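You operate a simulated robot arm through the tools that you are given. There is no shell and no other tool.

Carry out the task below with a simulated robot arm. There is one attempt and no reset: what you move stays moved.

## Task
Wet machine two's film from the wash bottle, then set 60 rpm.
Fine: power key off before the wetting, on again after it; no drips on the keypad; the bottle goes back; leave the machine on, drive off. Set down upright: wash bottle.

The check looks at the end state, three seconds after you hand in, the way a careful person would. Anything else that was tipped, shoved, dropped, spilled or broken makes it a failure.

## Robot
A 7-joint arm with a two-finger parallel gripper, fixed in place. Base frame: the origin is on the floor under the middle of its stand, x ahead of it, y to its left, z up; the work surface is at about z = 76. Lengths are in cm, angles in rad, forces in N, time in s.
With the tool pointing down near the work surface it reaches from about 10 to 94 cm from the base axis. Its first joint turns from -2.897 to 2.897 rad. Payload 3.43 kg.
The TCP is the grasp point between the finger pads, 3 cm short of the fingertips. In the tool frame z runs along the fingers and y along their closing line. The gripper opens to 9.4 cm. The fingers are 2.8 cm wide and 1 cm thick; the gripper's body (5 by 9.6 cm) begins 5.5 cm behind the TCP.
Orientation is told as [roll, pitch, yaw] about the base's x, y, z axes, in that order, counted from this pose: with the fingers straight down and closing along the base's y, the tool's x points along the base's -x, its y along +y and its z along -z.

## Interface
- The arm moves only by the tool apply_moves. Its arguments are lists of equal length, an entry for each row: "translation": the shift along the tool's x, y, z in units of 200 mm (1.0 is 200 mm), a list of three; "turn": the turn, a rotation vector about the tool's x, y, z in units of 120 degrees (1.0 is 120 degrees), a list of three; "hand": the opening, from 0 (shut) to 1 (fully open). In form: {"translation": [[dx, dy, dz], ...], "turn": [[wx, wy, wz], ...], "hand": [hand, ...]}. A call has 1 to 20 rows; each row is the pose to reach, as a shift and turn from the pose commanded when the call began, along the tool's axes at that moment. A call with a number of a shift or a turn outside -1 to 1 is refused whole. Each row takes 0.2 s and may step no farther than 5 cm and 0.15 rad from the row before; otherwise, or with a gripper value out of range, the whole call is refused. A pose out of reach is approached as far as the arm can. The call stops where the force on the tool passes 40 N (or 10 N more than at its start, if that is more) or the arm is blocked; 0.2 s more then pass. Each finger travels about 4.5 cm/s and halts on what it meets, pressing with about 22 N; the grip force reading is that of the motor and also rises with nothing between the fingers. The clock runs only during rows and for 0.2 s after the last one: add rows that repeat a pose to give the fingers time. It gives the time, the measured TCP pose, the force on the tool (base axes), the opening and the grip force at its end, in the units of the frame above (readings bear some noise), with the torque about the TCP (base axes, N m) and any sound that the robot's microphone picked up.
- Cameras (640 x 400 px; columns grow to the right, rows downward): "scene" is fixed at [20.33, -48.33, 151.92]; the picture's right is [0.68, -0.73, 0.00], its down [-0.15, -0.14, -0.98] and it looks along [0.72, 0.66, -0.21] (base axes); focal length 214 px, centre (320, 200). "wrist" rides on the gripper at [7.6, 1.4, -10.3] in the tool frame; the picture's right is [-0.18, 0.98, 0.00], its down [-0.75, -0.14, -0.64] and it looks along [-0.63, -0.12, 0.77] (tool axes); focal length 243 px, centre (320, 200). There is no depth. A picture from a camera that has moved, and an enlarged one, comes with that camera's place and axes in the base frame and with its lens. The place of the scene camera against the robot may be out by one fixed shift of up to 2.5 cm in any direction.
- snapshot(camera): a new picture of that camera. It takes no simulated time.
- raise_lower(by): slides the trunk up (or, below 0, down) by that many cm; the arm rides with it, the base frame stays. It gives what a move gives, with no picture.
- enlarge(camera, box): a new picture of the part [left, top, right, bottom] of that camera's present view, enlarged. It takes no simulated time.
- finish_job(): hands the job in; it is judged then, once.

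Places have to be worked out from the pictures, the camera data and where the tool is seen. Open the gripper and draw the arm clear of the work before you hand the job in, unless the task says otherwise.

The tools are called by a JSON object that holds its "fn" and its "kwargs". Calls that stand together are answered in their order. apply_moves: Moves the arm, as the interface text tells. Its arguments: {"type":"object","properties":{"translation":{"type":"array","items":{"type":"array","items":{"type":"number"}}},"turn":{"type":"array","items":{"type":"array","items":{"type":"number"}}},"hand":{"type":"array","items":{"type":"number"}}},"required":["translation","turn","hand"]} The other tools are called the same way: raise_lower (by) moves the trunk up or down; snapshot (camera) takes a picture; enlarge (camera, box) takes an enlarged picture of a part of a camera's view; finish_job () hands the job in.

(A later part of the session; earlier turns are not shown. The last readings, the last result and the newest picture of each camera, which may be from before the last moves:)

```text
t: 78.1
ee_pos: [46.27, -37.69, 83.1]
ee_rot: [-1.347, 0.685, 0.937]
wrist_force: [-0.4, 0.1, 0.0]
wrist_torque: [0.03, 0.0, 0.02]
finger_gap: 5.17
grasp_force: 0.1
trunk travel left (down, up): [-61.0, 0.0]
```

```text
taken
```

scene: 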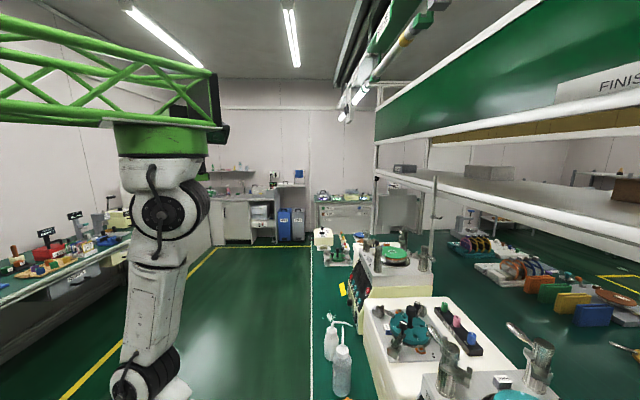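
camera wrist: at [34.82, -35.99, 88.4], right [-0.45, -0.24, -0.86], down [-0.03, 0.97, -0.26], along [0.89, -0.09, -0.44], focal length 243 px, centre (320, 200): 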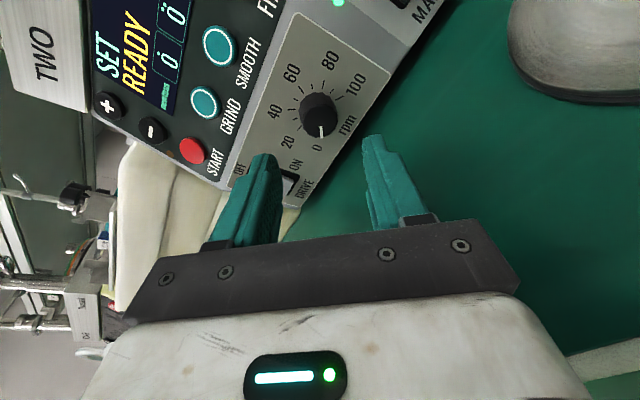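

Very clear view of the dial along the hand. I zoom in to fix its centre and check alignment.

{"fn": "enlarge", "kwargs": {"camera": "wrist", "box": [240, 30, 400, 180]}}

```text
2.67 times, centred on (320, 105) of wrist
camera zoom: at [34.82, -35.99, 88.4], right [-0.45, -0.24, -0.86], down [-0.03, 0.97, -0.26], along [0.89, -0.09, -0.44], focal length 647 px, centre (320, 453)
```

zoom: 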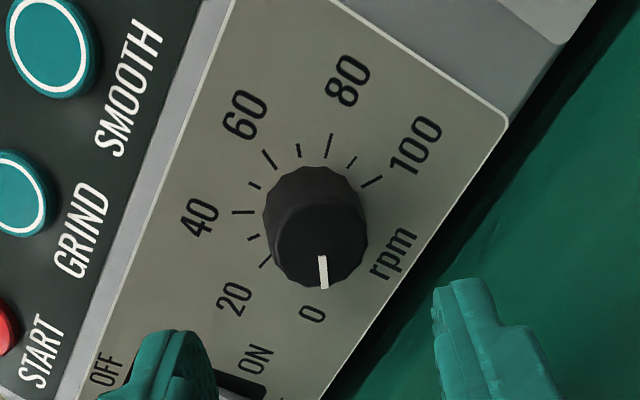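

Dial centre refined to about (53.7, −45.35, 81.3); I'm nearly on its axis (0.3 cm off). I correct and advance most of the way, watching the fingers straddle the knob.

{"fn": "apply_moves", "kwargs": {"translation": [[0.003, 0.007, 0.07], [0.0049, 0.0144, 0.14], [0.0049, 0.0144, 0.21], [0.0049, 0.0144, 0.26]], "turn": [[0, 0, 0], [0, 0, 0], [0, 0, 0], [0, 0, 0]], "hand": [0.55, 0.55, 0.55, 0.55]}}

{"fn": "snapshot", "kwargs": {"camera": "wrist"}}

{"fn": "enlarge", "kwargs": {"camera": "wrist", "box": [220, 60, 420, 220]}}

```text
t: 79.1
ee_pos: [49.68, -41.32, 82.0]
ee_rot: [-1.345, 0.686, 0.937]
wrist_force: [-0.7, 0.1, 0.2]
wrist_torque: [0.0, -0.06, -0.01]
finger_gap: 5.17
grasp_force: 0.1
trunk travel left (down, up): [-61.0, 0.0]
```

```text
taken
camera wrist: at [38.21, -39.76, 87.39], right [-0.45, -0.24, -0.86], down [-0.03, 0.97, -0.26], along [0.89, -0.09, -0.44], focal length 243 px, centre (320, 200)
```

wrist: 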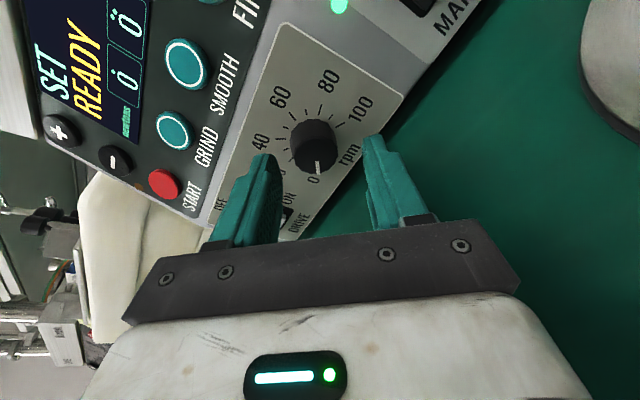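

```text
2.50 times, centred on (320, 140) of wrist
camera zoom: at [38.21, -39.76, 87.39], right [-0.45, -0.24, -0.86], down [-0.03, 0.97, -0.26], along [0.89, -0.09, -0.44], focal length 606 px, centre (320, 350)
```

zoom: 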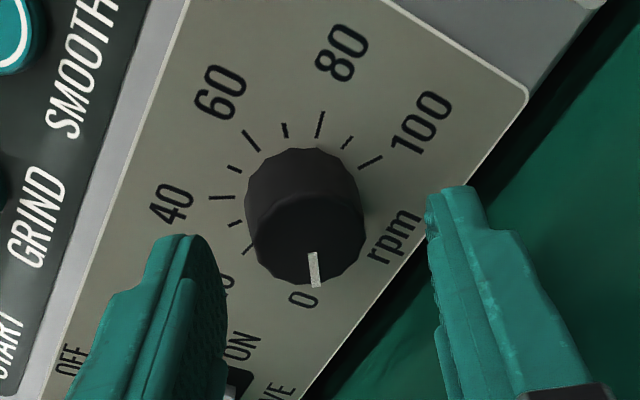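

The knob sits between the tips, about 0.2 cm off centre toward the left finger. I correct that and advance the last 1.8 cm so the tips stop short of the strip.

{"fn": "apply_moves", "kwargs": {"translation": [[-0.004, -0.01, 0.03], [-0.004, -0.01, 0.06], [-0.004, -0.01, 0.085], [-0.004, -0.01, 0.085]], "turn": [[0, 0, 0], [0, 0, 0], [0, 0, 0], [0, 0, 0]], "hand": [0.55, 0.55, 0.55, 0.55]}}

{"fn": "enlarge", "kwargs": {"camera": "wrist", "box": [220, 80, 420, 240]}}

```text
t: 80.1
ee_pos: [50.9, -42.58, 81.76]
ee_rot: [-1.343, 0.685, 0.935]
wrist_force: [0.1, 0.0, 0.7]
wrist_torque: [0.0, 0.0, 0.01]
finger_gap: 5.15
grasp_force: 0.0
trunk travel left (down, up): [-61.0, 0.0]
```

```text
2.50 times, centred on (320, 160) of wrist
camera zoom: at [39.51, -40.84, 87.18], right [-0.45, -0.24, -0.86], down [-0.03, 0.97, -0.26], along [0.89, -0.09, -0.44], focal length 606 px, centre (320, 300)
```

zoom: 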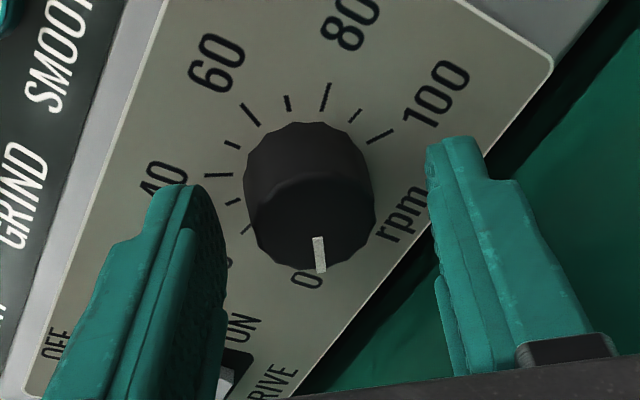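

The knob is a little nearer the left finger. I shift 0.35 cm that way and close onto it gently.

{"fn": "apply_moves", "kwargs": {"translation": [[0, -0.0175, 0], [0, -0.0175, 0], [0, -0.0175, 0], [0, -0.0175, 0]], "turn": [[0, 0, 0], [0, 0, 0], [0, 0, 0], [0, 0, 0]], "hand": [0.55, 0.45, 0.4, 0.36]}}

{"fn": "enlarge", "kwargs": {"camera": "wrist", "box": [220, 80, 420, 240]}}

```text
t: 81.1
ee_pos: [50.99, -42.39, 82.09]
ee_rot: [-1.344, 0.688, 0.937]
wrist_force: [0.3, 1.0, 0.5]
wrist_torque: [-0.01, 0.0, -0.01]
finger_gap: 3.4
grasp_force: 0.0
trunk travel left (down, up): [-61.0, 0.0]
```

```text
2.50 times, centred on (320, 160) of wrist
camera zoom: at [39.67, -40.71, 87.45], right [-0.45, -0.24, -0.86], down [-0.03, 0.97, -0.26], along [0.89, -0.09, -0.44], focal length 606 px, centre (320, 300)
```

zoom: 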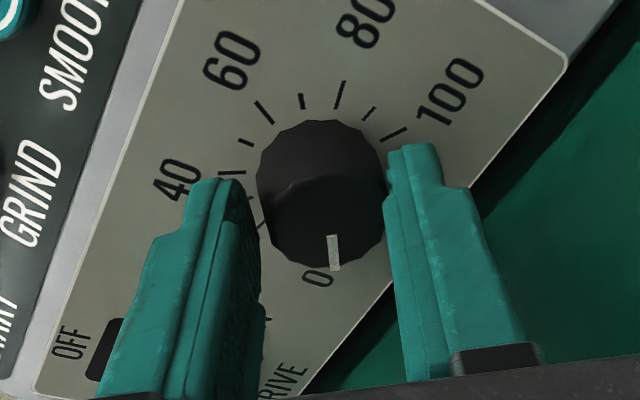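

Well centred now at 3.4 cm with no contact yet. I close to grip the knob.

{"fn": "apply_moves", "kwargs": {"translation": [[0, 0, 0], [0, 0, 0], [0, 0, 0]], "turn": [[0, 0, 0], [0, 0, 0], [0, 0, 0]], "hand": [0.32, 0.28, 0.25]}}

{"fn": "enlarge", "kwargs": {"camera": "wrist", "box": [220, 80, 420, 240]}}

```text
t: 81.9
ee_pos: [50.9, -42.34, 82.09]
ee_rot: [-1.341, 0.684, 0.936]
wrist_force: [-2.2, -4.3, -7.7]
wrist_torque: [-0.11, -0.11, -0.08]
finger_gap: 3.07
grasp_force: 44.9
trunk travel left (down, up): [-61.0, 0.0]
```

```text
2.50 times, centred on (320, 160) of wrist
camera zoom: at [39.6, -40.73, 87.4], right [-0.45, -0.24, -0.86], down [-0.03, 0.97, -0.26], along [0.89, -0.09, -0.44], focal length 606 px, centre (320, 300)
```

zoom: 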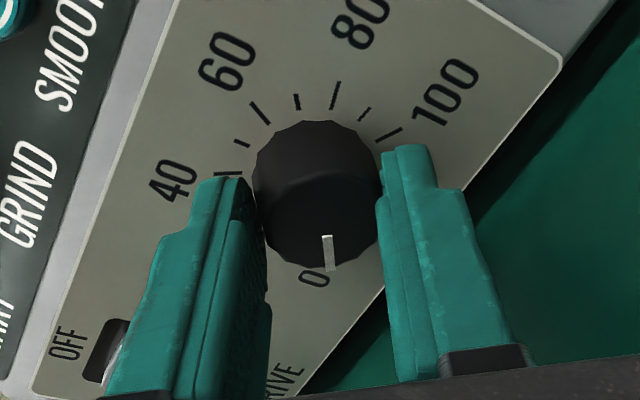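

The knob is gripped (3.07 cm, slight side force of ~9 N). I ease the offset and turn 24° clockwise as a trial, watching the dial and display.

{"fn": "apply_moves", "kwargs": {"translation": [[0, 0.006, 0], [0, 0.006, 0], [0, 0.006, 0], [0, 0.006, 0], [0, 0.006, 0]], "turn": [[0, 0, 0], [0, 0, 0.05], [0, 0, 0.1], [0, 0, 0.15], [0, 0, 0.2]], "hand": [0.25, 0.25, 0.25, 0.25, 0.25]}}

{"fn": "snapshot", "kwargs": {"camera": "wrist"}}

{"fn": "enlarge", "kwargs": {"camera": "wrist", "box": [220, 80, 420, 240]}}

```text
t: 83.1
ee_pos: [51.09, -42.51, 82.14]
ee_rot: [-1.389, 0.271, 0.842]
wrist_force: [-11.8, 6.3, 4.0]
wrist_torque: [-0.16, -0.13, 1.14]
finger_gap: 3.12
grasp_force: 45.0
trunk travel left (down, up): [-61.0, 0.0]
```

```text
taken
camera wrist: at [38.53, -41.03, 84.36], right [-0.19, 0.06, -0.98], down [0.08, 1.0, 0.04], along [0.98, -0.07, -0.19], focal length 243 px, centre (320, 200)
```

wrist: 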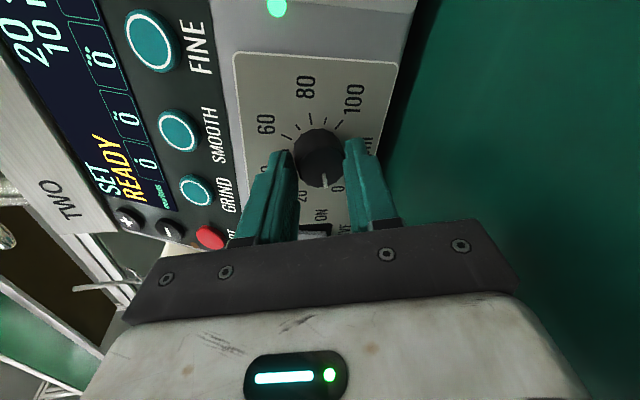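

```text
2.50 times, centred on (320, 160) of wrist
camera zoom: at [38.53, -41.03, 84.36], right [-0.19, 0.06, -0.98], down [0.08, 1.0, 0.04], along [0.98, -0.07, -0.19], focal length 606 px, centre (320, 300)
```

zoom: 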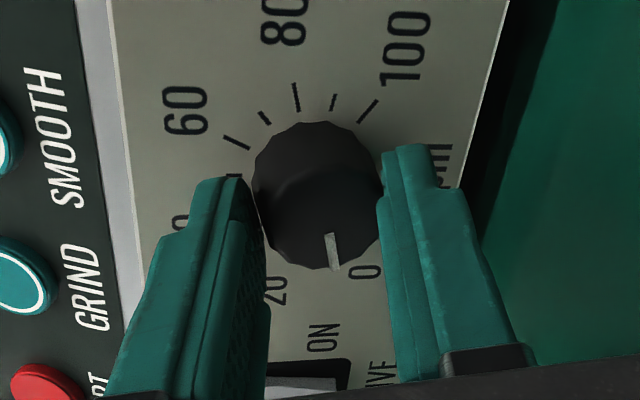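

The knob turned and the display now reads 10 rpm. The hand's 10° tilt is building a side load (13 N, 1.1 N·m), so I re-align the tool about the dial axis before turning further.

{"fn": "apply_moves", "kwargs": {"translation": [[0.004, 0.0022, 0], [0.008, 0.0044, 0], [0.008, 0.0044, 0]], "turn": [[0.008, -0.0152, 0], [0.0161, -0.0304, 0], [0.0161, -0.0304, 0]], "hand": [0.25, 0.25, 0.25]}}

```text
t: 83.9
ee_pos: [50.9, -42.5, 82.06]
ee_rot: [-1.409, 0.265, 0.907]
wrist_force: [-9.3, 9.2, 2.2]
wrist_torque: [-0.71, -0.7, -1.06]
finger_gap: 3.06
grasp_force: 45.1
trunk travel left (down, up): [-61.0, 0.0]
```

The opposite torque shows I over-corrected; the clean fix is to let go and re-grip with the hand nearly parallel to the dial axis. I release the knob, leaving it at 10 rpm.

{"fn": "apply_moves", "kwargs": {"translation": [[0, 0, 0], [0, 0, 0], [0, 0, 0]], "turn": [[0, 0, 0], [0, 0, 0], [0, 0, 0]], "hand": [0.4, 0.5, 0.5]}}

{"fn": "snapshot", "kwargs": {"camera": "wrist"}}

```text
t: 84.7
ee_pos: [50.82, -42.64, 82.05]
ee_rot: [-1.405, 0.264, 0.908]
wrist_force: [1.2, 0.7, -0.8]
wrist_torque: [0.0, 0.01, -0.02]
finger_gap: 4.68
grasp_force: 0.0
trunk travel left (down, up): [-61.0, 0.0]
```

```text
taken
camera wrist: at [38.36, -42.05, 84.05], right [-0.17, 0.04, -0.98], down [0.01, 1.0, 0.04], along [0.98, 0.0, -0.17], focal length 243 px, centre (320, 200)
```

wrist: 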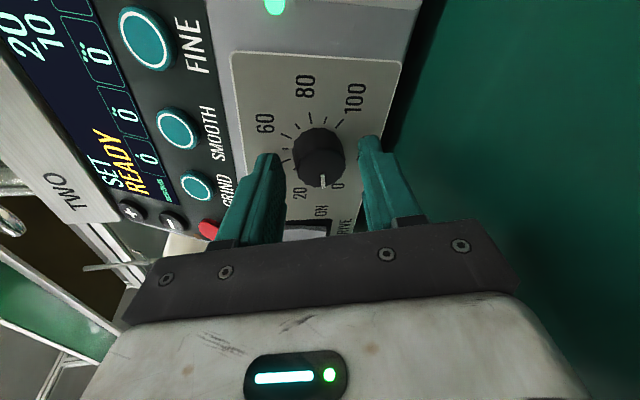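

I realign the open hand to within 3° of the dial axis, rolled back to −132°, still straddling the knob without touching.

{"fn": "apply_moves", "kwargs": {"translation": [[-0.0027, 0.0028, -0.0017], [-0.0055, 0.0057, -0.0034], [-0.0082, 0.0085, -0.005], [-0.0109, 0.0113, -0.0067]], "turn": [[0.006, 0.0173, -0.054], [0.012, 0.0346, -0.1079], [0.0179, 0.0519, -0.1619], [0.0239, 0.0692, -0.2158]], "hand": [0.5, 0.5, 0.5, 0.5]}}

{"fn": "snapshot", "kwargs": {"camera": "wrist"}}

{"fn": "enlarge", "kwargs": {"camera": "wrist", "box": [220, 80, 420, 240]}}

```text
t: 85.7
ee_pos: [50.82, -42.24, 81.71]
ee_rot: [-1.508, 0.733, 0.803]
wrist_force: [-0.4, 0.8, -0.7]
wrist_torque: [0.01, 0.04, 0.01]
finger_gap: 4.67
grasp_force: 0.1
trunk travel left (down, up): [-61.0, 0.0]
```

```text
taken
camera wrist: at [39.17, -39.7, 86.03], right [-0.4, -0.33, -0.85], down [0.02, 0.93, -0.37], along [0.91, -0.17, -0.37], focal length 243 px, centre (320, 200)
```

wrist: 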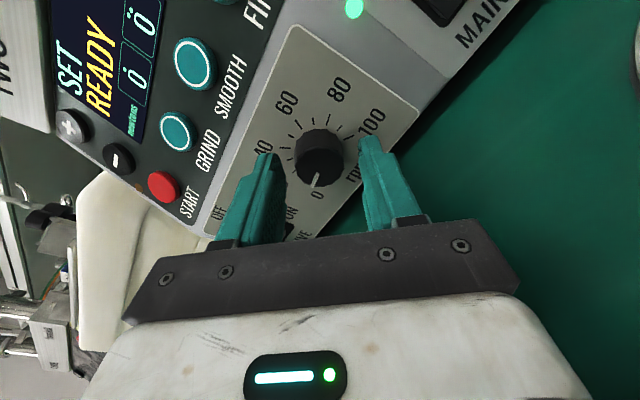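

```text
2.50 times, centred on (320, 160) of wrist
camera zoom: at [39.17, -39.7, 86.03], right [-0.4, -0.33, -0.85], down [0.02, 0.93, -0.37], along [0.91, -0.17, -0.37], focal length 606 px, centre (320, 300)
```

zoom: 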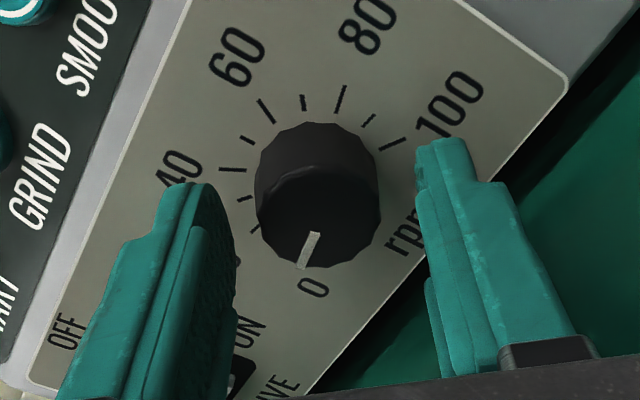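

Alignment is good (about 3° off axis). I close onto the knob again and read the side force.

{"fn": "apply_moves", "kwargs": {"translation": [[0, -0.005, 0], [0, -0.005, 0], [0, -0.005, 0], [0, -0.005, 0]], "turn": [[0, 0, 0], [0, 0, 0], [0, 0, 0], [0, 0, 0]], "hand": [0.4, 0.34, 0.28, 0.25]}}

```text
t: 86.7
ee_pos: [50.93, -42.27, 81.77]
ee_rot: [-1.508, 0.728, 0.804]
wrist_force: [0.1, -2.3, -3.6]
wrist_torque: [-0.06, -0.12, -0.06]
finger_gap: 2.98
grasp_force: 44.7
trunk travel left (down, up): [-61.0, 0.0]
```

Good grip with only about 4 N side force. I turn 30° clockwise.

{"fn": "apply_moves", "kwargs": {"translation": [[0, 0, 0], [0, 0, 0], [0, 0, 0], [0, 0, 0], [0, 0, 0]], "turn": [[0, 0, 0.05], [0, 0, 0.1], [0, 0, 0.15], [0, 0, 0.2], [0, 0, 0.25]], "hand": [0.25, 0.25, 0.25, 0.25, 0.25]}}

{"fn": "snapshot", "kwargs": {"camera": "wrist"}}

```text
t: 87.9
ee_pos: [50.89, -42.25, 81.78]
ee_rot: [-1.522, 0.206, 0.772]
wrist_force: [-5.2, 0.9, -2.8]
wrist_torque: [0.0, 0.03, 0.93]
finger_gap: 2.99
grasp_force: 44.9
trunk travel left (down, up): [-61.0, 0.0]
```

```text
taken
camera wrist: at [38.27, -40.32, 82.2], right [-0.05, 0.02, -1.0], down [0.11, 0.99, 0.02], along [0.99, -0.11, -0.05], focal length 243 px, centre (320, 200)
```

wrist: 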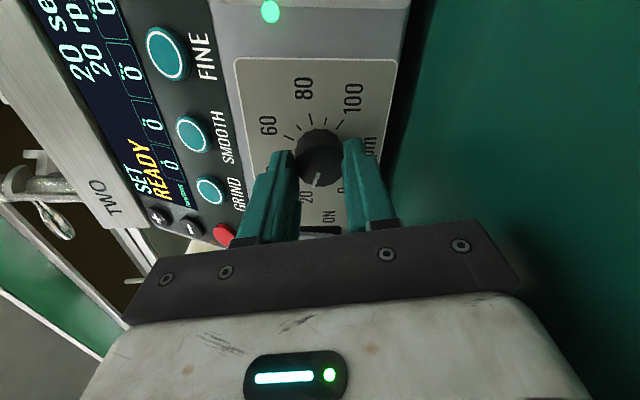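

{"fn": "enlarge", "kwargs": {"camera": "wrist", "box": [0, 0, 200, 180]}}

{"fn": "enlarge", "kwargs": {"camera": "wrist", "box": [230, 60, 400, 240]}}

```text
2.22 times, centred on (100, 90) of wrist
camera zoom: at [38.27, -40.32, 82.2], right [-0.05, 0.02, -1.0], down [0.11, 0.99, 0.02], along [0.99, -0.11, -0.05], focal length 539 px, centre (809, 444)
```

zoom: 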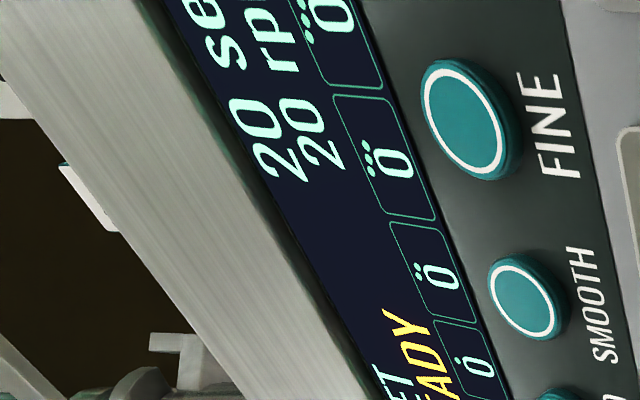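

```text
2.22 times, centred on (315, 150) of wrist
camera zoom: at [38.27, -40.32, 82.2], right [-0.05, 0.02, -1.0], down [0.11, 0.99, 0.02], along [0.99, -0.11, -0.05], focal length 539 px, centre (331, 311)
```

zoom: 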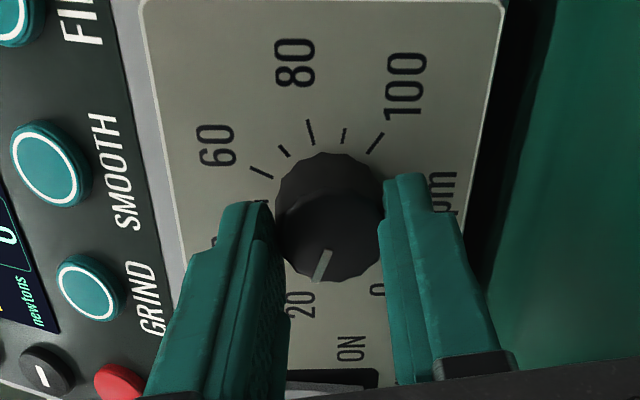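

Display reads 20 rpm. I turn another 30°.

{"fn": "apply_moves", "kwargs": {"translation": [[0, 0, 0], [0, 0, 0], [0, 0, 0], [0, 0, 0], [0, 0, 0]], "turn": [[0, 0, 0.05], [0, 0, 0.1], [0, 0, 0.15], [0, 0, 0.2], [0, 0, 0.25]], "hand": [0.25, 0.25, 0.25, 0.25, 0.25]}}

{"fn": "snapshot", "kwargs": {"camera": "wrist"}}

{"fn": "snapshot", "kwargs": {"camera": "scene"}}

```text
t: 89.1
ee_pos: [50.97, -42.29, 81.7]
ee_rot: [-1.521, -0.318, 0.745]
wrist_force: [-7.3, 2.4, -4.8]
wrist_torque: [-0.04, -0.04, 0.73]
finger_gap: 2.93
grasp_force: 45.3
trunk travel left (down, up): [-61.0, 0.0]
```

```text
taken
camera wrist: at [38.84, -39.52, 78.32], right [0.32, 0.36, -0.87], down [0.06, 0.91, 0.4], along [0.95, -0.18, 0.27], focal length 243 px, centre (320, 200)
```

wrist: 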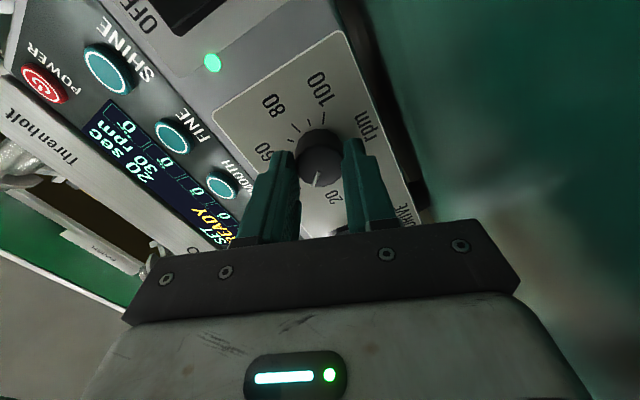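

```text
taken
```

scene: 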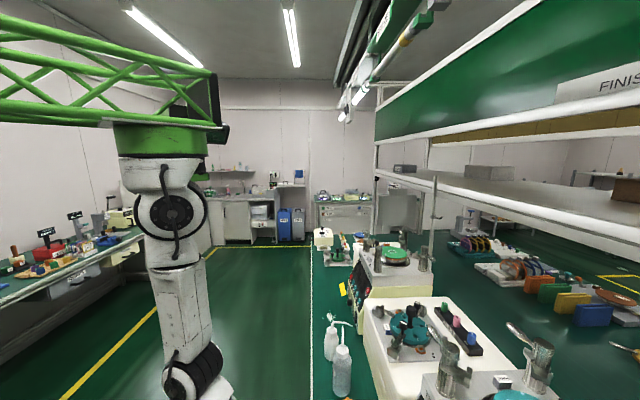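

{"fn": "enlarge", "kwargs": {"camera": "wrist", "box": [220, 60, 420, 240]}}

{"fn": "enlarge", "kwargs": {"camera": "wrist", "box": [60, 80, 260, 250]}}

```text
2.22 times, centred on (320, 150) of wrist
camera zoom: at [38.84, -39.52, 78.32], right [0.32, 0.36, -0.87], down [0.06, 0.91, 0.4], along [0.95, -0.18, 0.27], focal length 539 px, centre (320, 311)
```

zoom: 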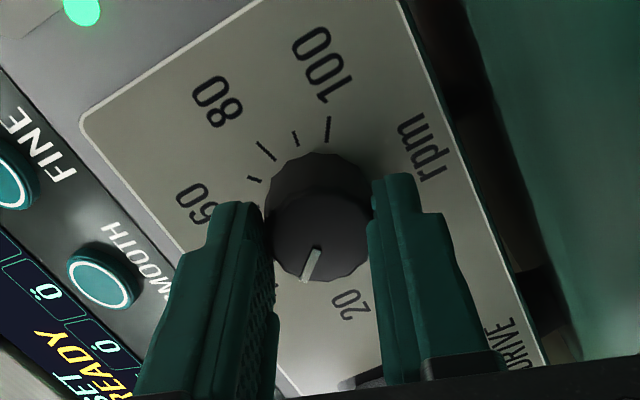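

```text
2.35 times, centred on (160, 165) of wrist
camera zoom: at [38.84, -39.52, 78.32], right [0.32, 0.36, -0.87], down [0.06, 0.91, 0.4], along [0.95, -0.18, 0.27], focal length 571 px, centre (696, 282)
```

zoom: 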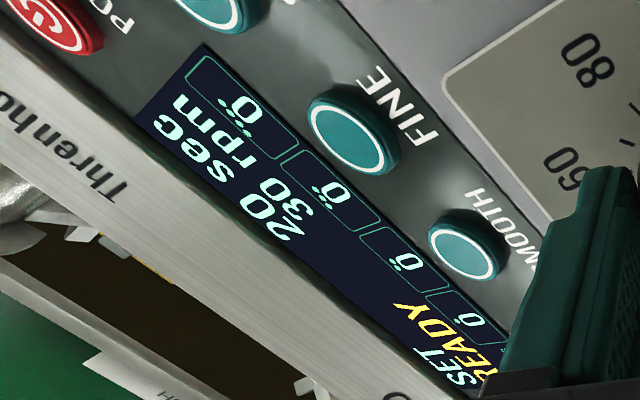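

Display says 30 and the pointer measures about 35 on the scale (the readout steps in tens). About 60° remains; I release, roll the open hand back 60°, and re-grip.

{"fn": "apply_moves", "kwargs": {"translation": [[0, 0, 0], [0, 0, 0], [0, 0, 0], [0, 0, 0], [0, 0, 0], [0, 0, 0], [0, 0, 0], [0, 0, 0], [0, 0, 0], [0, 0, 0], [0, 0, 0]], "turn": [[0, 0, 0], [0, 0, 0], [0, 0, 0], [0, 0, -0.0625], [0, 0, -0.125], [0, 0, -0.1875], [0, 0, -0.25], [0, 0, -0.3125], [0, 0, -0.375], [0, 0, -0.4375], [0, 0, -0.5]], "hand": [0.4, 0.5, 0.5, 0.5, 0.5, 0.5, 0.5, 0.5, 0.5, 0.5, 0.5]}}

{"fn": "snapshot", "kwargs": {"camera": "wrist"}}

{"fn": "enlarge", "kwargs": {"camera": "wrist", "box": [220, 80, 420, 240]}}

```text
t: 91.5
ee_pos: [50.96, -42.15, 81.81]
ee_rot: [-1.507, 0.733, 0.804]
wrist_force: [0.2, -0.8, 0.0]
wrist_torque: [-0.03, 0.04, 0.0]
finger_gap: 4.71
grasp_force: 0.1
trunk travel left (down, up): [-61.0, 0.0]
```

```text
taken
camera wrist: at [39.25, -39.71, 86.12], right [-0.4, -0.33, -0.85], down [0.02, 0.93, -0.37], along [0.91, -0.16, -0.37], focal length 243 px, centre (320, 200)
```

wrist: 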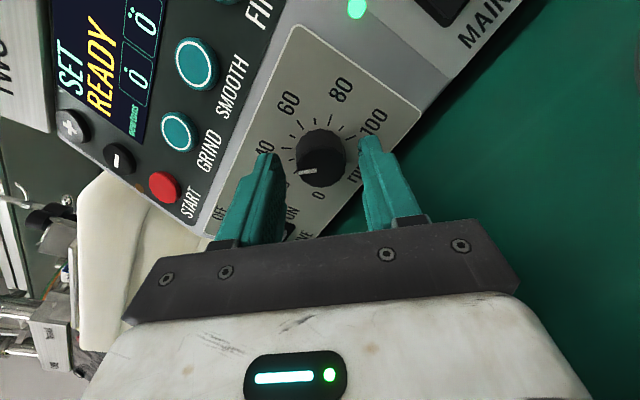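

```text
2.50 times, centred on (320, 160) of wrist
camera zoom: at [39.25, -39.71, 86.12], right [-0.4, -0.33, -0.85], down [0.02, 0.93, -0.37], along [0.91, -0.16, -0.37], focal length 606 px, centre (320, 300)
```

zoom: 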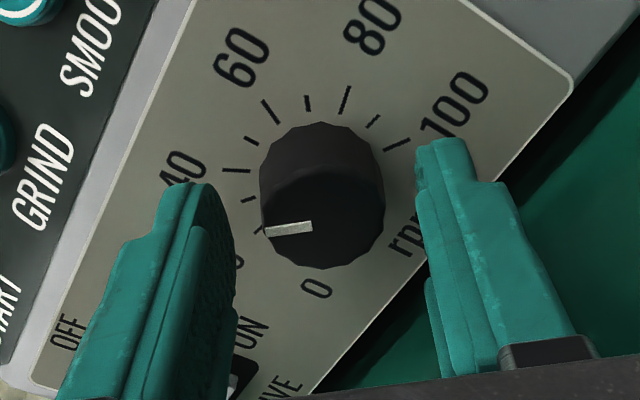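

Pointer sits at roughly 34 on the scale. I grip again and turn 30° first.

{"fn": "apply_moves", "kwargs": {"translation": [[0, 0, 0], [0, 0, 0], [0, 0, 0], [0, 0, 0], [0, 0, 0], [0, 0, 0], [0, 0, 0], [0, 0, 0], [0, 0, 0]], "turn": [[0, 0, 0], [0, 0, 0], [0, 0, 0], [0, 0, 0], [0, 0, 0.05], [0, 0, 0.1], [0, 0, 0.15], [0, 0, 0.2], [0, 0, 0.25]], "hand": [0.38, 0.3, 0.25, 0.25, 0.25, 0.25, 0.25, 0.25, 0.25]}}

{"fn": "snapshot", "kwargs": {"camera": "wrist"}}

{"fn": "enlarge", "kwargs": {"camera": "wrist", "box": [0, 0, 200, 180]}}

{"fn": "enlarge", "kwargs": {"camera": "wrist", "box": [230, 60, 400, 240]}}

```text
t: 93.5
ee_pos: [50.83, -42.26, 81.67]
ee_rot: [-1.521, 0.206, 0.77]
wrist_force: [-1.3, -5.1, -3.3]
wrist_torque: [-0.05, 0.0, 0.93]
finger_gap: 2.95
grasp_force: 44.9
trunk travel left (down, up): [-61.0, 0.0]
```

```text
taken
camera wrist: at [38.27, -40.35, 82.22], right [-0.05, 0.02, -1.0], down [0.11, 0.99, 0.02], along [0.99, -0.11, -0.05], focal length 243 px, centre (320, 200)
```

wrist: 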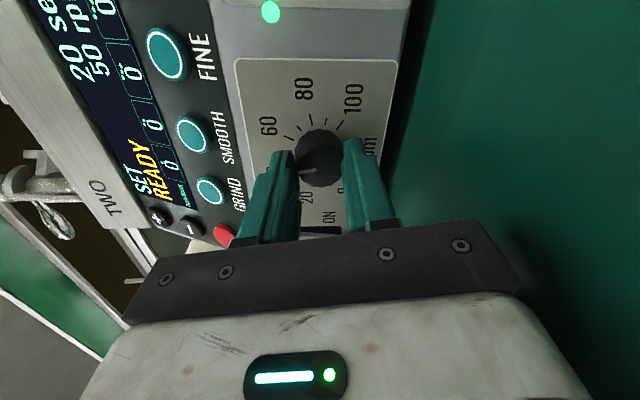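

```text
2.22 times, centred on (100, 90) of wrist
camera zoom: at [38.27, -40.35, 82.22], right [-0.05, 0.02, -1.0], down [0.11, 0.99, 0.02], along [0.99, -0.11, -0.05], focal length 539 px, centre (809, 444)
```

zoom: 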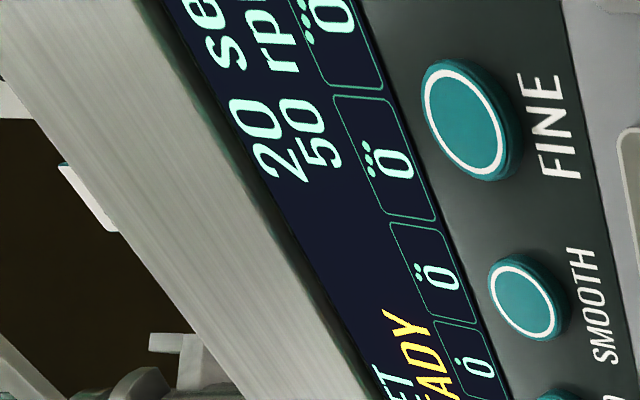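

```text
2.22 times, centred on (315, 150) of wrist
camera zoom: at [38.27, -40.35, 82.22], right [-0.05, 0.02, -1.0], down [0.11, 0.99, 0.02], along [0.99, -0.11, -0.05], focal length 539 px, centre (331, 311)
```

zoom: 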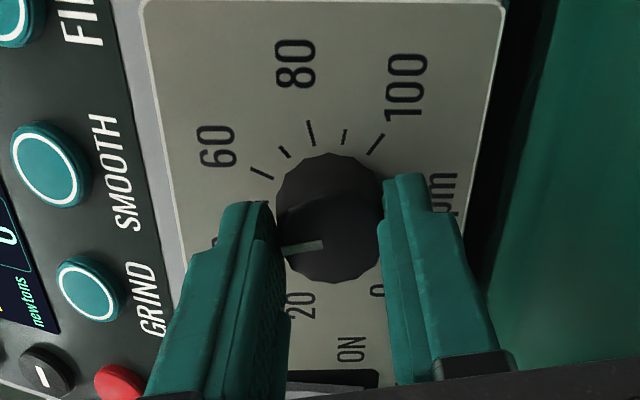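

Display now reads 50 (it rounds to tens). I'll find the 50→60 changeover (55 on the scale) in small steps, then add 12° to land on 60; first +12°.

{"fn": "apply_moves", "kwargs": {"translation": [[0, 0, 0], [0, 0, 0], [0, 0, 0]], "turn": [[0, 0, 0.05], [0, 0, 0.1], [0, 0, 0.1]], "hand": [0.25, 0.25, 0.25]}}

{"fn": "enlarge", "kwargs": {"camera": "wrist", "box": [0, 0, 240, 240]}}

```text
t: 94.3
ee_pos: [50.92, -42.23, 81.8]
ee_rot: [-1.521, -0.002, 0.761]
wrist_force: [-4.7, -3.2, -4.9]
wrist_torque: [-0.07, -0.08, 0.63]
finger_gap: 2.94
grasp_force: 45.8
trunk travel left (down, up): [-61.0, 0.0]
```

```text
1.67 times, centred on (120, 120) of wrist
camera zoom: at [38.31, -40.19, 80.61], right [0.1, 0.16, -0.98], down [0.11, 0.98, 0.17], along [0.99, -0.12, 0.08], focal length 404 px, centre (653, 333)
```

zoom: 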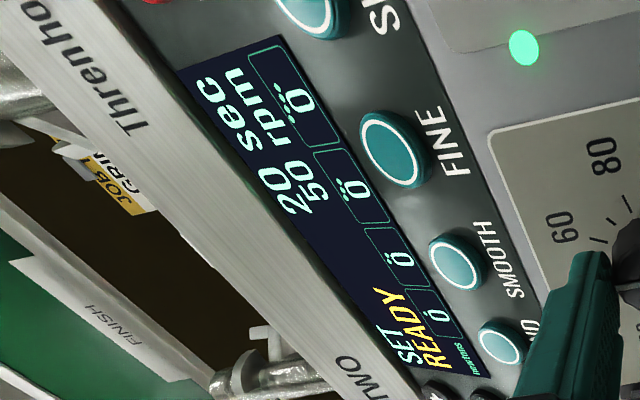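

Still 50. I step +5°.

{"fn": "apply_moves", "kwargs": {"translation": [[0, 0, 0], [0, 0, 0]], "turn": [[0, 0, 0.0417], [0, 0, 0.0417]], "hand": [0.25, 0.25]}}

{"fn": "enlarge", "kwargs": {"camera": "wrist", "box": [0, 0, 240, 240]}}

```text
t: 94.9
ee_pos: [50.91, -42.33, 81.86]
ee_rot: [-1.523, -0.09, 0.756]
wrist_force: [-5.6, -2.7, -6.3]
wrist_torque: [-0.1, -0.07, 0.59]
finger_gap: 2.92
grasp_force: 45.1
trunk travel left (down, up): [-61.0, 0.0]
```

```text
1.67 times, centred on (120, 120) of wrist
camera zoom: at [38.4, -40.06, 79.95], right [0.17, 0.22, -0.96], down [0.1, 0.97, 0.24], along [0.98, -0.13, 0.14], focal length 404 px, centre (653, 333)
```

zoom: 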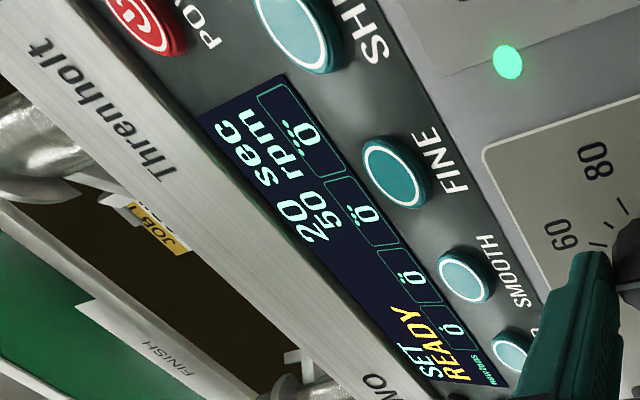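

Still 50. Another +5°.

{"fn": "apply_moves", "kwargs": {"translation": [[0, 0, 0], [0, 0, 0]], "turn": [[0, 0, 0.0417], [0, 0, 0.0417]], "hand": [0.25, 0.25]}}

{"fn": "enlarge", "kwargs": {"camera": "wrist", "box": [0, 0, 240, 240]}}

```text
t: 95.5
ee_pos: [50.85, -42.34, 81.74]
ee_rot: [-1.522, -0.178, 0.752]
wrist_force: [-5.9, -2.0, -7.3]
wrist_torque: [-0.08, -0.09, 0.52]
finger_gap: 2.92
grasp_force: 45.3
trunk travel left (down, up): [-61.0, 0.0]
```

```text
1.67 times, centred on (120, 120) of wrist
camera zoom: at [38.54, -39.89, 79.31], right [0.23, 0.28, -0.93], down [0.09, 0.95, 0.3], along [0.97, -0.15, 0.19], focal length 404 px, centre (653, 333)
```

zoom: 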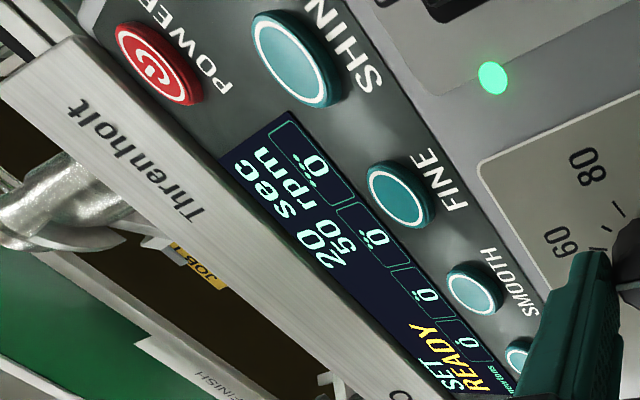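

{"fn": "enlarge", "kwargs": {"camera": "wrist", "box": [230, 60, 400, 220]}}

```text
2.50 times, centred on (315, 140) of wrist
camera zoom: at [38.54, -39.89, 79.31], right [0.23, 0.28, -0.93], down [0.09, 0.95, 0.3], along [0.97, -0.15, 0.19], focal length 606 px, centre (332, 350)
```

zoom: 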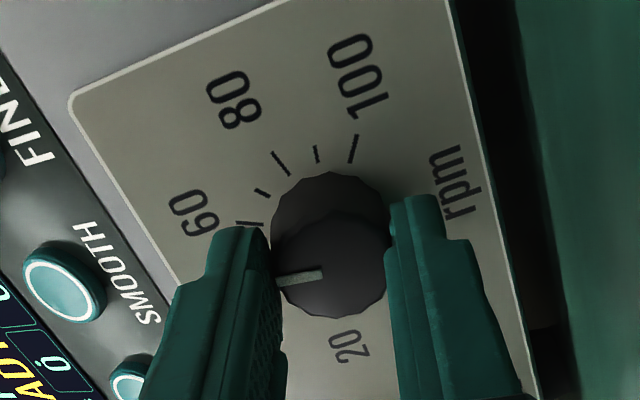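

The tick directions suggest the pointer is a little past 50 and short of 60. I go on in small steps, +4°.

{"fn": "apply_moves", "kwargs": {"translation": [[0, 0, 0], [0, 0, 0]], "turn": [[0, 0, 0.0333], [0, 0, 0.0333]], "hand": [0.25, 0.25]}}

{"fn": "enlarge", "kwargs": {"camera": "wrist", "box": [0, 0, 240, 240]}}

```text
t: 96.1
ee_pos: [50.86, -42.27, 81.77]
ee_rot: [-1.521, -0.247, 0.748]
wrist_force: [-7.7, 0.2, -8.4]
wrist_torque: [-0.07, -0.03, 0.57]
finger_gap: 2.93
grasp_force: 45.3
trunk travel left (down, up): [-61.0, 0.0]
```

```text
1.67 times, centred on (120, 120) of wrist
camera zoom: at [38.67, -39.73, 78.81], right [0.27, 0.32, -0.91], down [0.07, 0.93, 0.35], along [0.96, -0.16, 0.23], focal length 404 px, centre (653, 333)
```

zoom: 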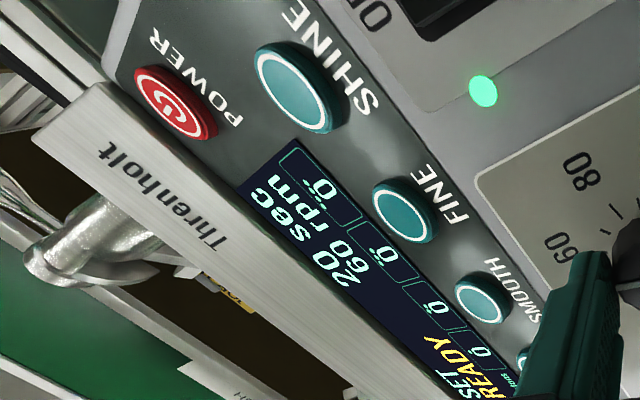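

Display flipped to 60. To see whether the pointer is on 60 or only halfway (55), I release, roll the hand back and look squarely.

{"fn": "apply_moves", "kwargs": {"translation": [[0, 0, 0], [0, 0, 0], [0, 0, 0], [0, 0, 0], [0, 0, 0], [0, 0, 0], [0, 0, 0], [0, 0, 0], [0, 0, 0], [0, 0, 0], [0, 0, 0]], "turn": [[0, 0, 0], [0, 0, 0], [0, 0, 0], [0, 0, -0.0583], [0, 0, -0.1166], [0, 0, -0.175], [0, 0, -0.2333], [0, 0, -0.2916], [0, 0, -0.35], [0, 0, -0.4083], [0, 0, -0.4667]], "hand": [0.4, 0.55, 0.55, 0.55, 0.55, 0.55, 0.55, 0.55, 0.55, 0.55, 0.55]}}

{"fn": "snapshot", "kwargs": {"camera": "wrist"}}

{"fn": "enlarge", "kwargs": {"camera": "wrist", "box": [240, 90, 400, 220]}}

```text
t: 98.5
ee_pos: [50.93, -42.23, 81.85]
ee_rot: [-1.508, 0.735, 0.804]
wrist_force: [-0.4, 0.1, 0.3]
wrist_torque: [-0.04, 0.01, -0.03]
finger_gap: 5.17
grasp_force: 0.0
trunk travel left (down, up): [-61.0, 0.0]
```

```text
taken
camera wrist: at [39.3, -39.66, 86.12], right [-0.4, -0.33, -0.85], down [0.02, 0.93, -0.37], along [0.91, -0.16, -0.37], focal length 243 px, centre (320, 200)
```

wrist: 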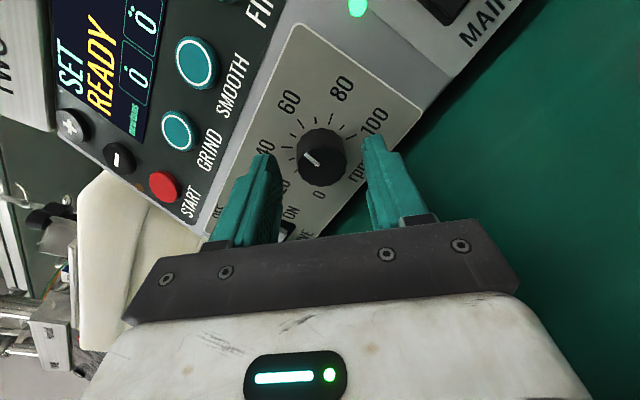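

```text
3.08 times, centred on (320, 155) of wrist
camera zoom: at [39.3, -39.66, 86.12], right [-0.4, -0.33, -0.85], down [0.02, 0.93, -0.37], along [0.91, -0.16, -0.37], focal length 746 px, centre (320, 338)
```

zoom: 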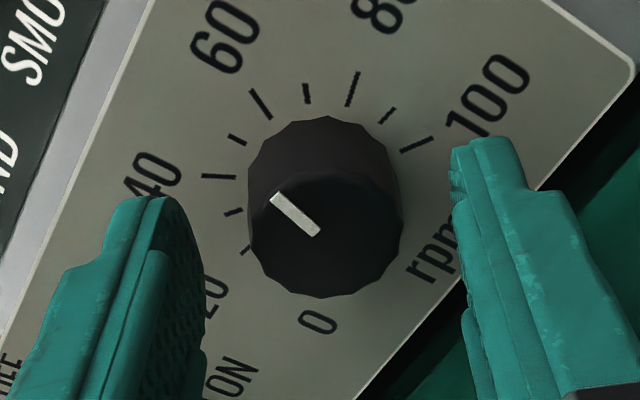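

The pointer stands at about 56 on the scale (between the 50 and 60 ticks), so the readout rounds. I re-grip and turn 10° more to reach 60.

{"fn": "apply_moves", "kwargs": {"translation": [[0, 0, 0], [0, 0, 0], [0, 0, 0], [0, 0, 0], [0, 0, 0], [0, 0, 0], [0, 0, 0]], "turn": [[0, 0, 0], [0, 0, 0], [0, 0, 0], [0, 0, 0], [0, 0, 0.045], [0, 0, 0.09], [0, 0, 0.09]], "hand": [0.4, 0.3, 0.25, 0.25, 0.25, 0.25, 0.25]}}

{"fn": "apply_moves", "kwargs": {"translation": [[0, 0, 0], [0, 0, 0], [0, 0, 0], [0, 0, 0], [0, 0, 0]], "turn": [[0, 0, 0], [0, 0, 0], [0, 0, 0], [0, 0, -0.045], [0, 0, -0.09]], "hand": [0.4, 0.55, 0.55, 0.55, 0.55]}}

{"fn": "enlarge", "kwargs": {"camera": "wrist", "box": [240, 90, 400, 220]}}

```text
t: 100.1
ee_pos: [50.81, -42.13, 81.75]
ee_rot: [-1.515, 0.541, 0.79]
wrist_force: [-1.7, -6.0, -5.5]
wrist_torque: [0.21, 0.22, 0.77]
finger_gap: 2.96
grasp_force: 45.0
trunk travel left (down, up): [-61.0, 0.0]
```

```text
t: 101.3
ee_pos: [50.82, -42.22, 81.79]
ee_rot: [-1.508, 0.732, 0.804]
wrist_force: [0.6, -0.5, 0.0]
wrist_torque: [-0.01, 0.0, -0.05]
finger_gap: 5.16
grasp_force: 0.1
trunk travel left (down, up): [-61.0, 0.0]
```

```text
3.08 times, centred on (320, 155) of wrist
camera zoom: at [39.24, -39.67, 86.1], right [-0.4, -0.33, -0.85], down [0.02, 0.93, -0.37], along [0.91, -0.16, -0.37], focal length 746 px, centre (320, 338)
```

zoom: 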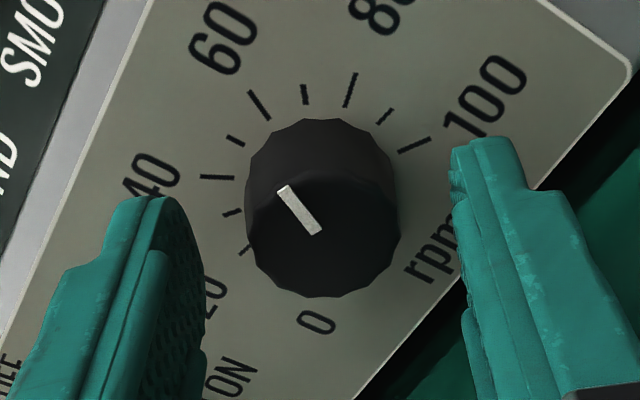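

The pointer direction now matches the 60 tick within a degree. I back the open hand straight off the knob.

{"fn": "apply_moves", "kwargs": {"translation": [[0, 0, -0.06], [0, 0, -0.14], [0, 0, -0.24], [0, 0, -0.34], [0, 0, -0.45]], "turn": [[0, 0, 0], [0, 0, 0], [0, 0, 0], [0, 0, 0], [0, 0, 0]], "hand": [0.55, 0.55, 0.55, 0.55, 0.55]}}

{"fn": "snapshot", "kwargs": {"camera": "wrist"}}

{"fn": "enlarge", "kwargs": {"camera": "wrist", "box": [80, 0, 400, 200]}}

```text
t: 102.5
ee_pos: [44.66, -35.78, 82.12]
ee_rot: [-1.507, 0.73, 0.805]
wrist_force: [-1.0, -0.3, 0.2]
wrist_torque: [0.04, 0.0, 0.03]
finger_gap: 5.17
grasp_force: 0.2
trunk travel left (down, up): [-61.0, 0.0]
```

```text
taken
camera wrist: at [33.07, -33.15, 86.56], right [-0.4, -0.33, -0.85], down [0.02, 0.93, -0.37], along [0.91, -0.16, -0.37], focal length 243 px, centre (320, 200)
```

wrist: 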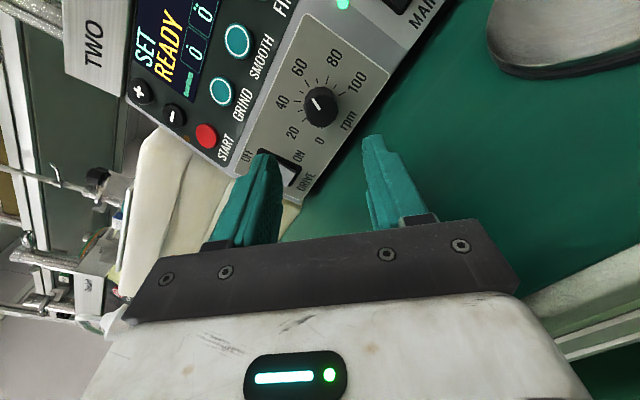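

```text
2.00 times, centred on (240, 100) of wrist
camera zoom: at [33.07, -33.15, 86.56], right [-0.4, -0.33, -0.85], down [0.02, 0.93, -0.37], along [0.91, -0.16, -0.37], focal length 485 px, centre (480, 400)
```

zoom: 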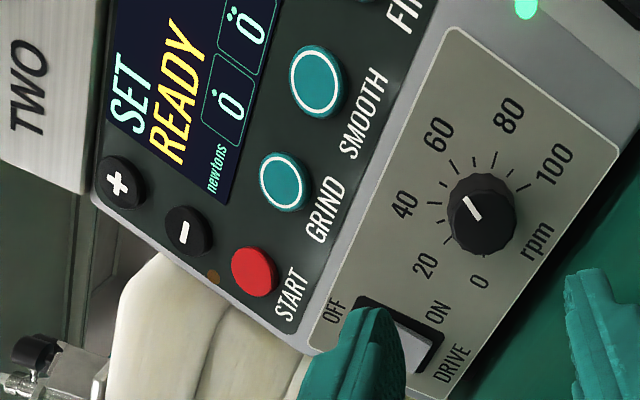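

The pointer looks right on 60. I raise the arm clear of the bench edge before rolling the hand back.

{"fn": "apply_moves", "kwargs": {"translation": [[0.1, -0.11, -0.03], [0.22, -0.245, -0.06], [0.345, -0.385, -0.09], [0.47, -0.525, -0.11], [0.6, -0.668, -0.13]], "turn": [[0, 0, 0], [0, 0, 0], [0, 0, 0], [0, 0, 0], [0, 0, 0]], "hand": [0.55, 0.55, 0.55, 0.55, 0.55]}}

{"fn": "snapshot", "kwargs": {"camera": "wrist"}}

{"fn": "snapshot", "kwargs": {"camera": "scene"}}

```text
t: 103.7
ee_pos: [43.47, -34.64, 100.2]
ee_rot: [-1.507, 0.73, 0.801]
wrist_force: [0.4, 0.6, -1.0]
wrist_torque: [0.02, 0.04, 0.05]
finger_gap: 5.18
grasp_force: 0.0
trunk travel left (down, up): [-61.0, 0.0]
```

```text
taken
camera wrist: at [31.8, -32.02, 104.59], right [-0.4, -0.33, -0.85], down [0.02, 0.93, -0.37], along [0.91, -0.16, -0.37], focal length 243 px, centre (320, 200)
```

wrist: 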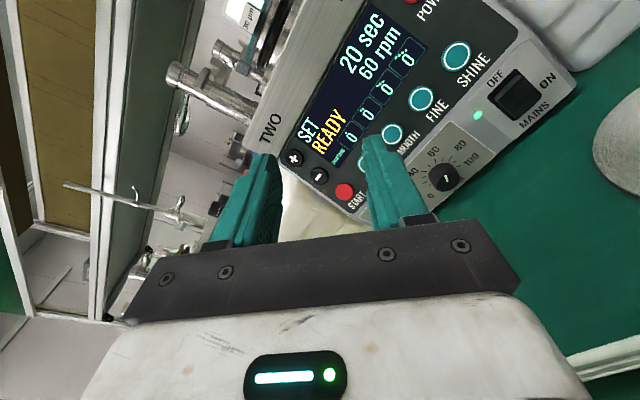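

```text
taken
```

scene: 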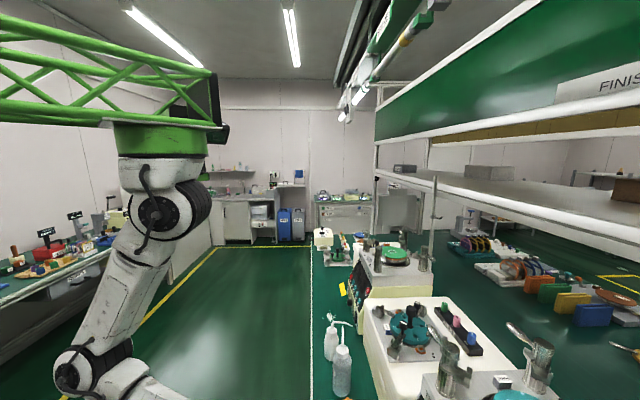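

Display reads "SET READY – 20 sec – 60 rpm". I zoom to confirm the panel, and check the drive switch and film.

{"fn": "enlarge", "kwargs": {"camera": "wrist", "box": [250, 0, 590, 230]}}

{"fn": "enlarge", "kwargs": {"camera": "scene", "box": [300, 220, 640, 400]}}

```text
1.74 times, centred on (420, 115) of wrist
camera zoom: at [31.8, -32.02, 104.59], right [-0.4, -0.33, -0.85], down [0.02, 0.93, -0.37], along [0.91, -0.16, -0.37], focal length 422 px, centre (146, 348)
```

zoom: 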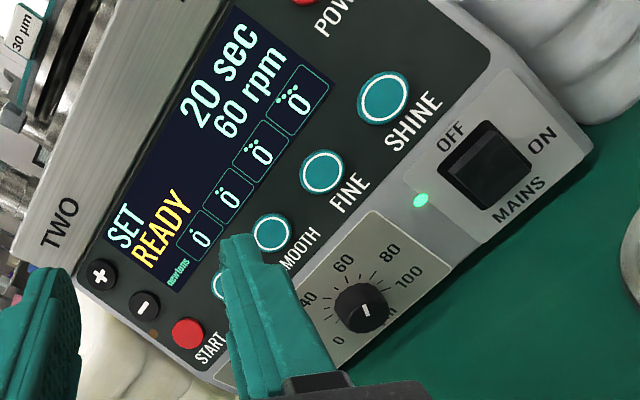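

```text
1.88 times, centred on (470, 310) of scene
camera zoom: at [20.33, -48.33, 151.92], right [0.68, -0.73, 0.0], down [-0.15, -0.14, -0.98], along [0.72, 0.66, -0.21], focal length 404 px, centre (38, -7)
```

zoom: 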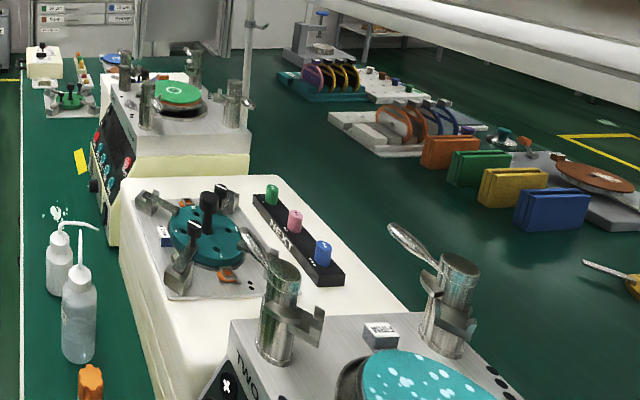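

Everything reads correctly: 60 rpm, READY, film wet, both bottles standing. I roll the hand back to normal to get an upright look at the two rocker switches.

{"fn": "apply_moves", "kwargs": {"translation": [[0, 0, 0], [0, 0, 0], [0, 0, 0], [0, 0, 0], [0, 0, 0], [0, 0, 0], [0, 0, 0], [0, 0, 0]], "turn": [[0, 0, 0.0675], [0, 0, 0.135], [0, 0, 0.2025], [0, 0, 0.27], [0, 0, 0.3375], [0, 0, 0.405], [0, 0, 0.4725], [0, 0, 0.54]], "hand": [0.55, 0.4, 0.3, 0.2, 0.1, 0, 0, 0]}}

{"fn": "apply_moves", "kwargs": {"translation": [[0, 0, 0], [0, 0, 0], [0, 0, 0], [0, 0, 0], [0, 0, 0], [0, 0, 0], [0, 0, 0], [0, 0, 0]], "turn": [[0, 0, 0.0675], [0, 0, 0.135], [0, 0, 0.2025], [0, 0, 0.27], [0, 0, 0.3375], [0, 0, 0.405], [0, 0, 0.4725], [0, 0, 0.54]], "hand": [0, 0, 0, 0, 0, 0, 0, 0]}}

{"fn": "snapshot", "kwargs": {"camera": "wrist"}}

{"fn": "snapshot", "kwargs": {"camera": "scene"}}

```text
t: 105.5
ee_pos: [43.52, -34.46, 100.26]
ee_rot: [-1.521, -0.403, 0.741]
wrist_force: [-0.8, -0.1, 0.9]
wrist_torque: [0.01, 0.02, 0.04]
finger_gap: 0.0
grasp_force: 22.2
trunk travel left (down, up): [-61.0, 0.0]
```

```text
t: 107.3
ee_pos: [43.5, -34.43, 100.15]
ee_rot: [-0.659, -1.51, -0.149]
wrist_force: [-0.2, -0.1, -0.4]
wrist_torque: [-0.06, 0.02, 0.01]
finger_gap: 0.0
grasp_force: 22.1
trunk travel left (down, up): [-61.0, 0.0]
```

```text
taken
camera wrist: at [37.08, -26.14, 92.92], right [0.72, 0.68, 0.15], down [-0.5, 0.36, 0.79], along [0.48, -0.64, 0.6], focal length 243 px, centre (320, 200)
```

wrist: 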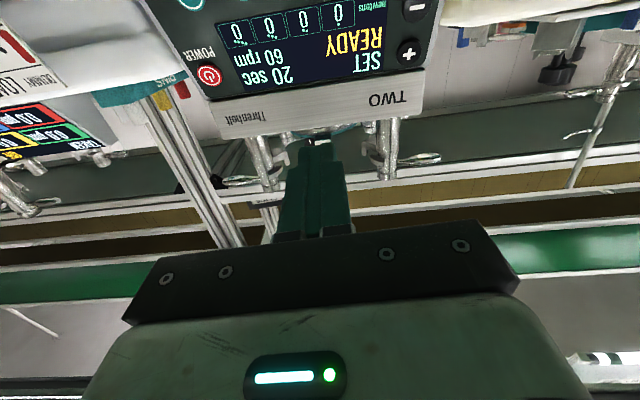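

```text
taken
```

scene: 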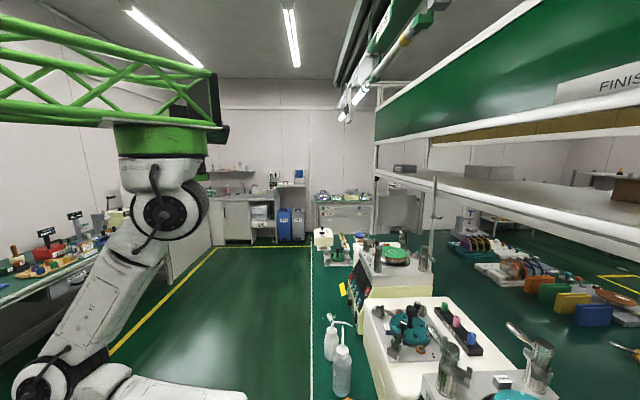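

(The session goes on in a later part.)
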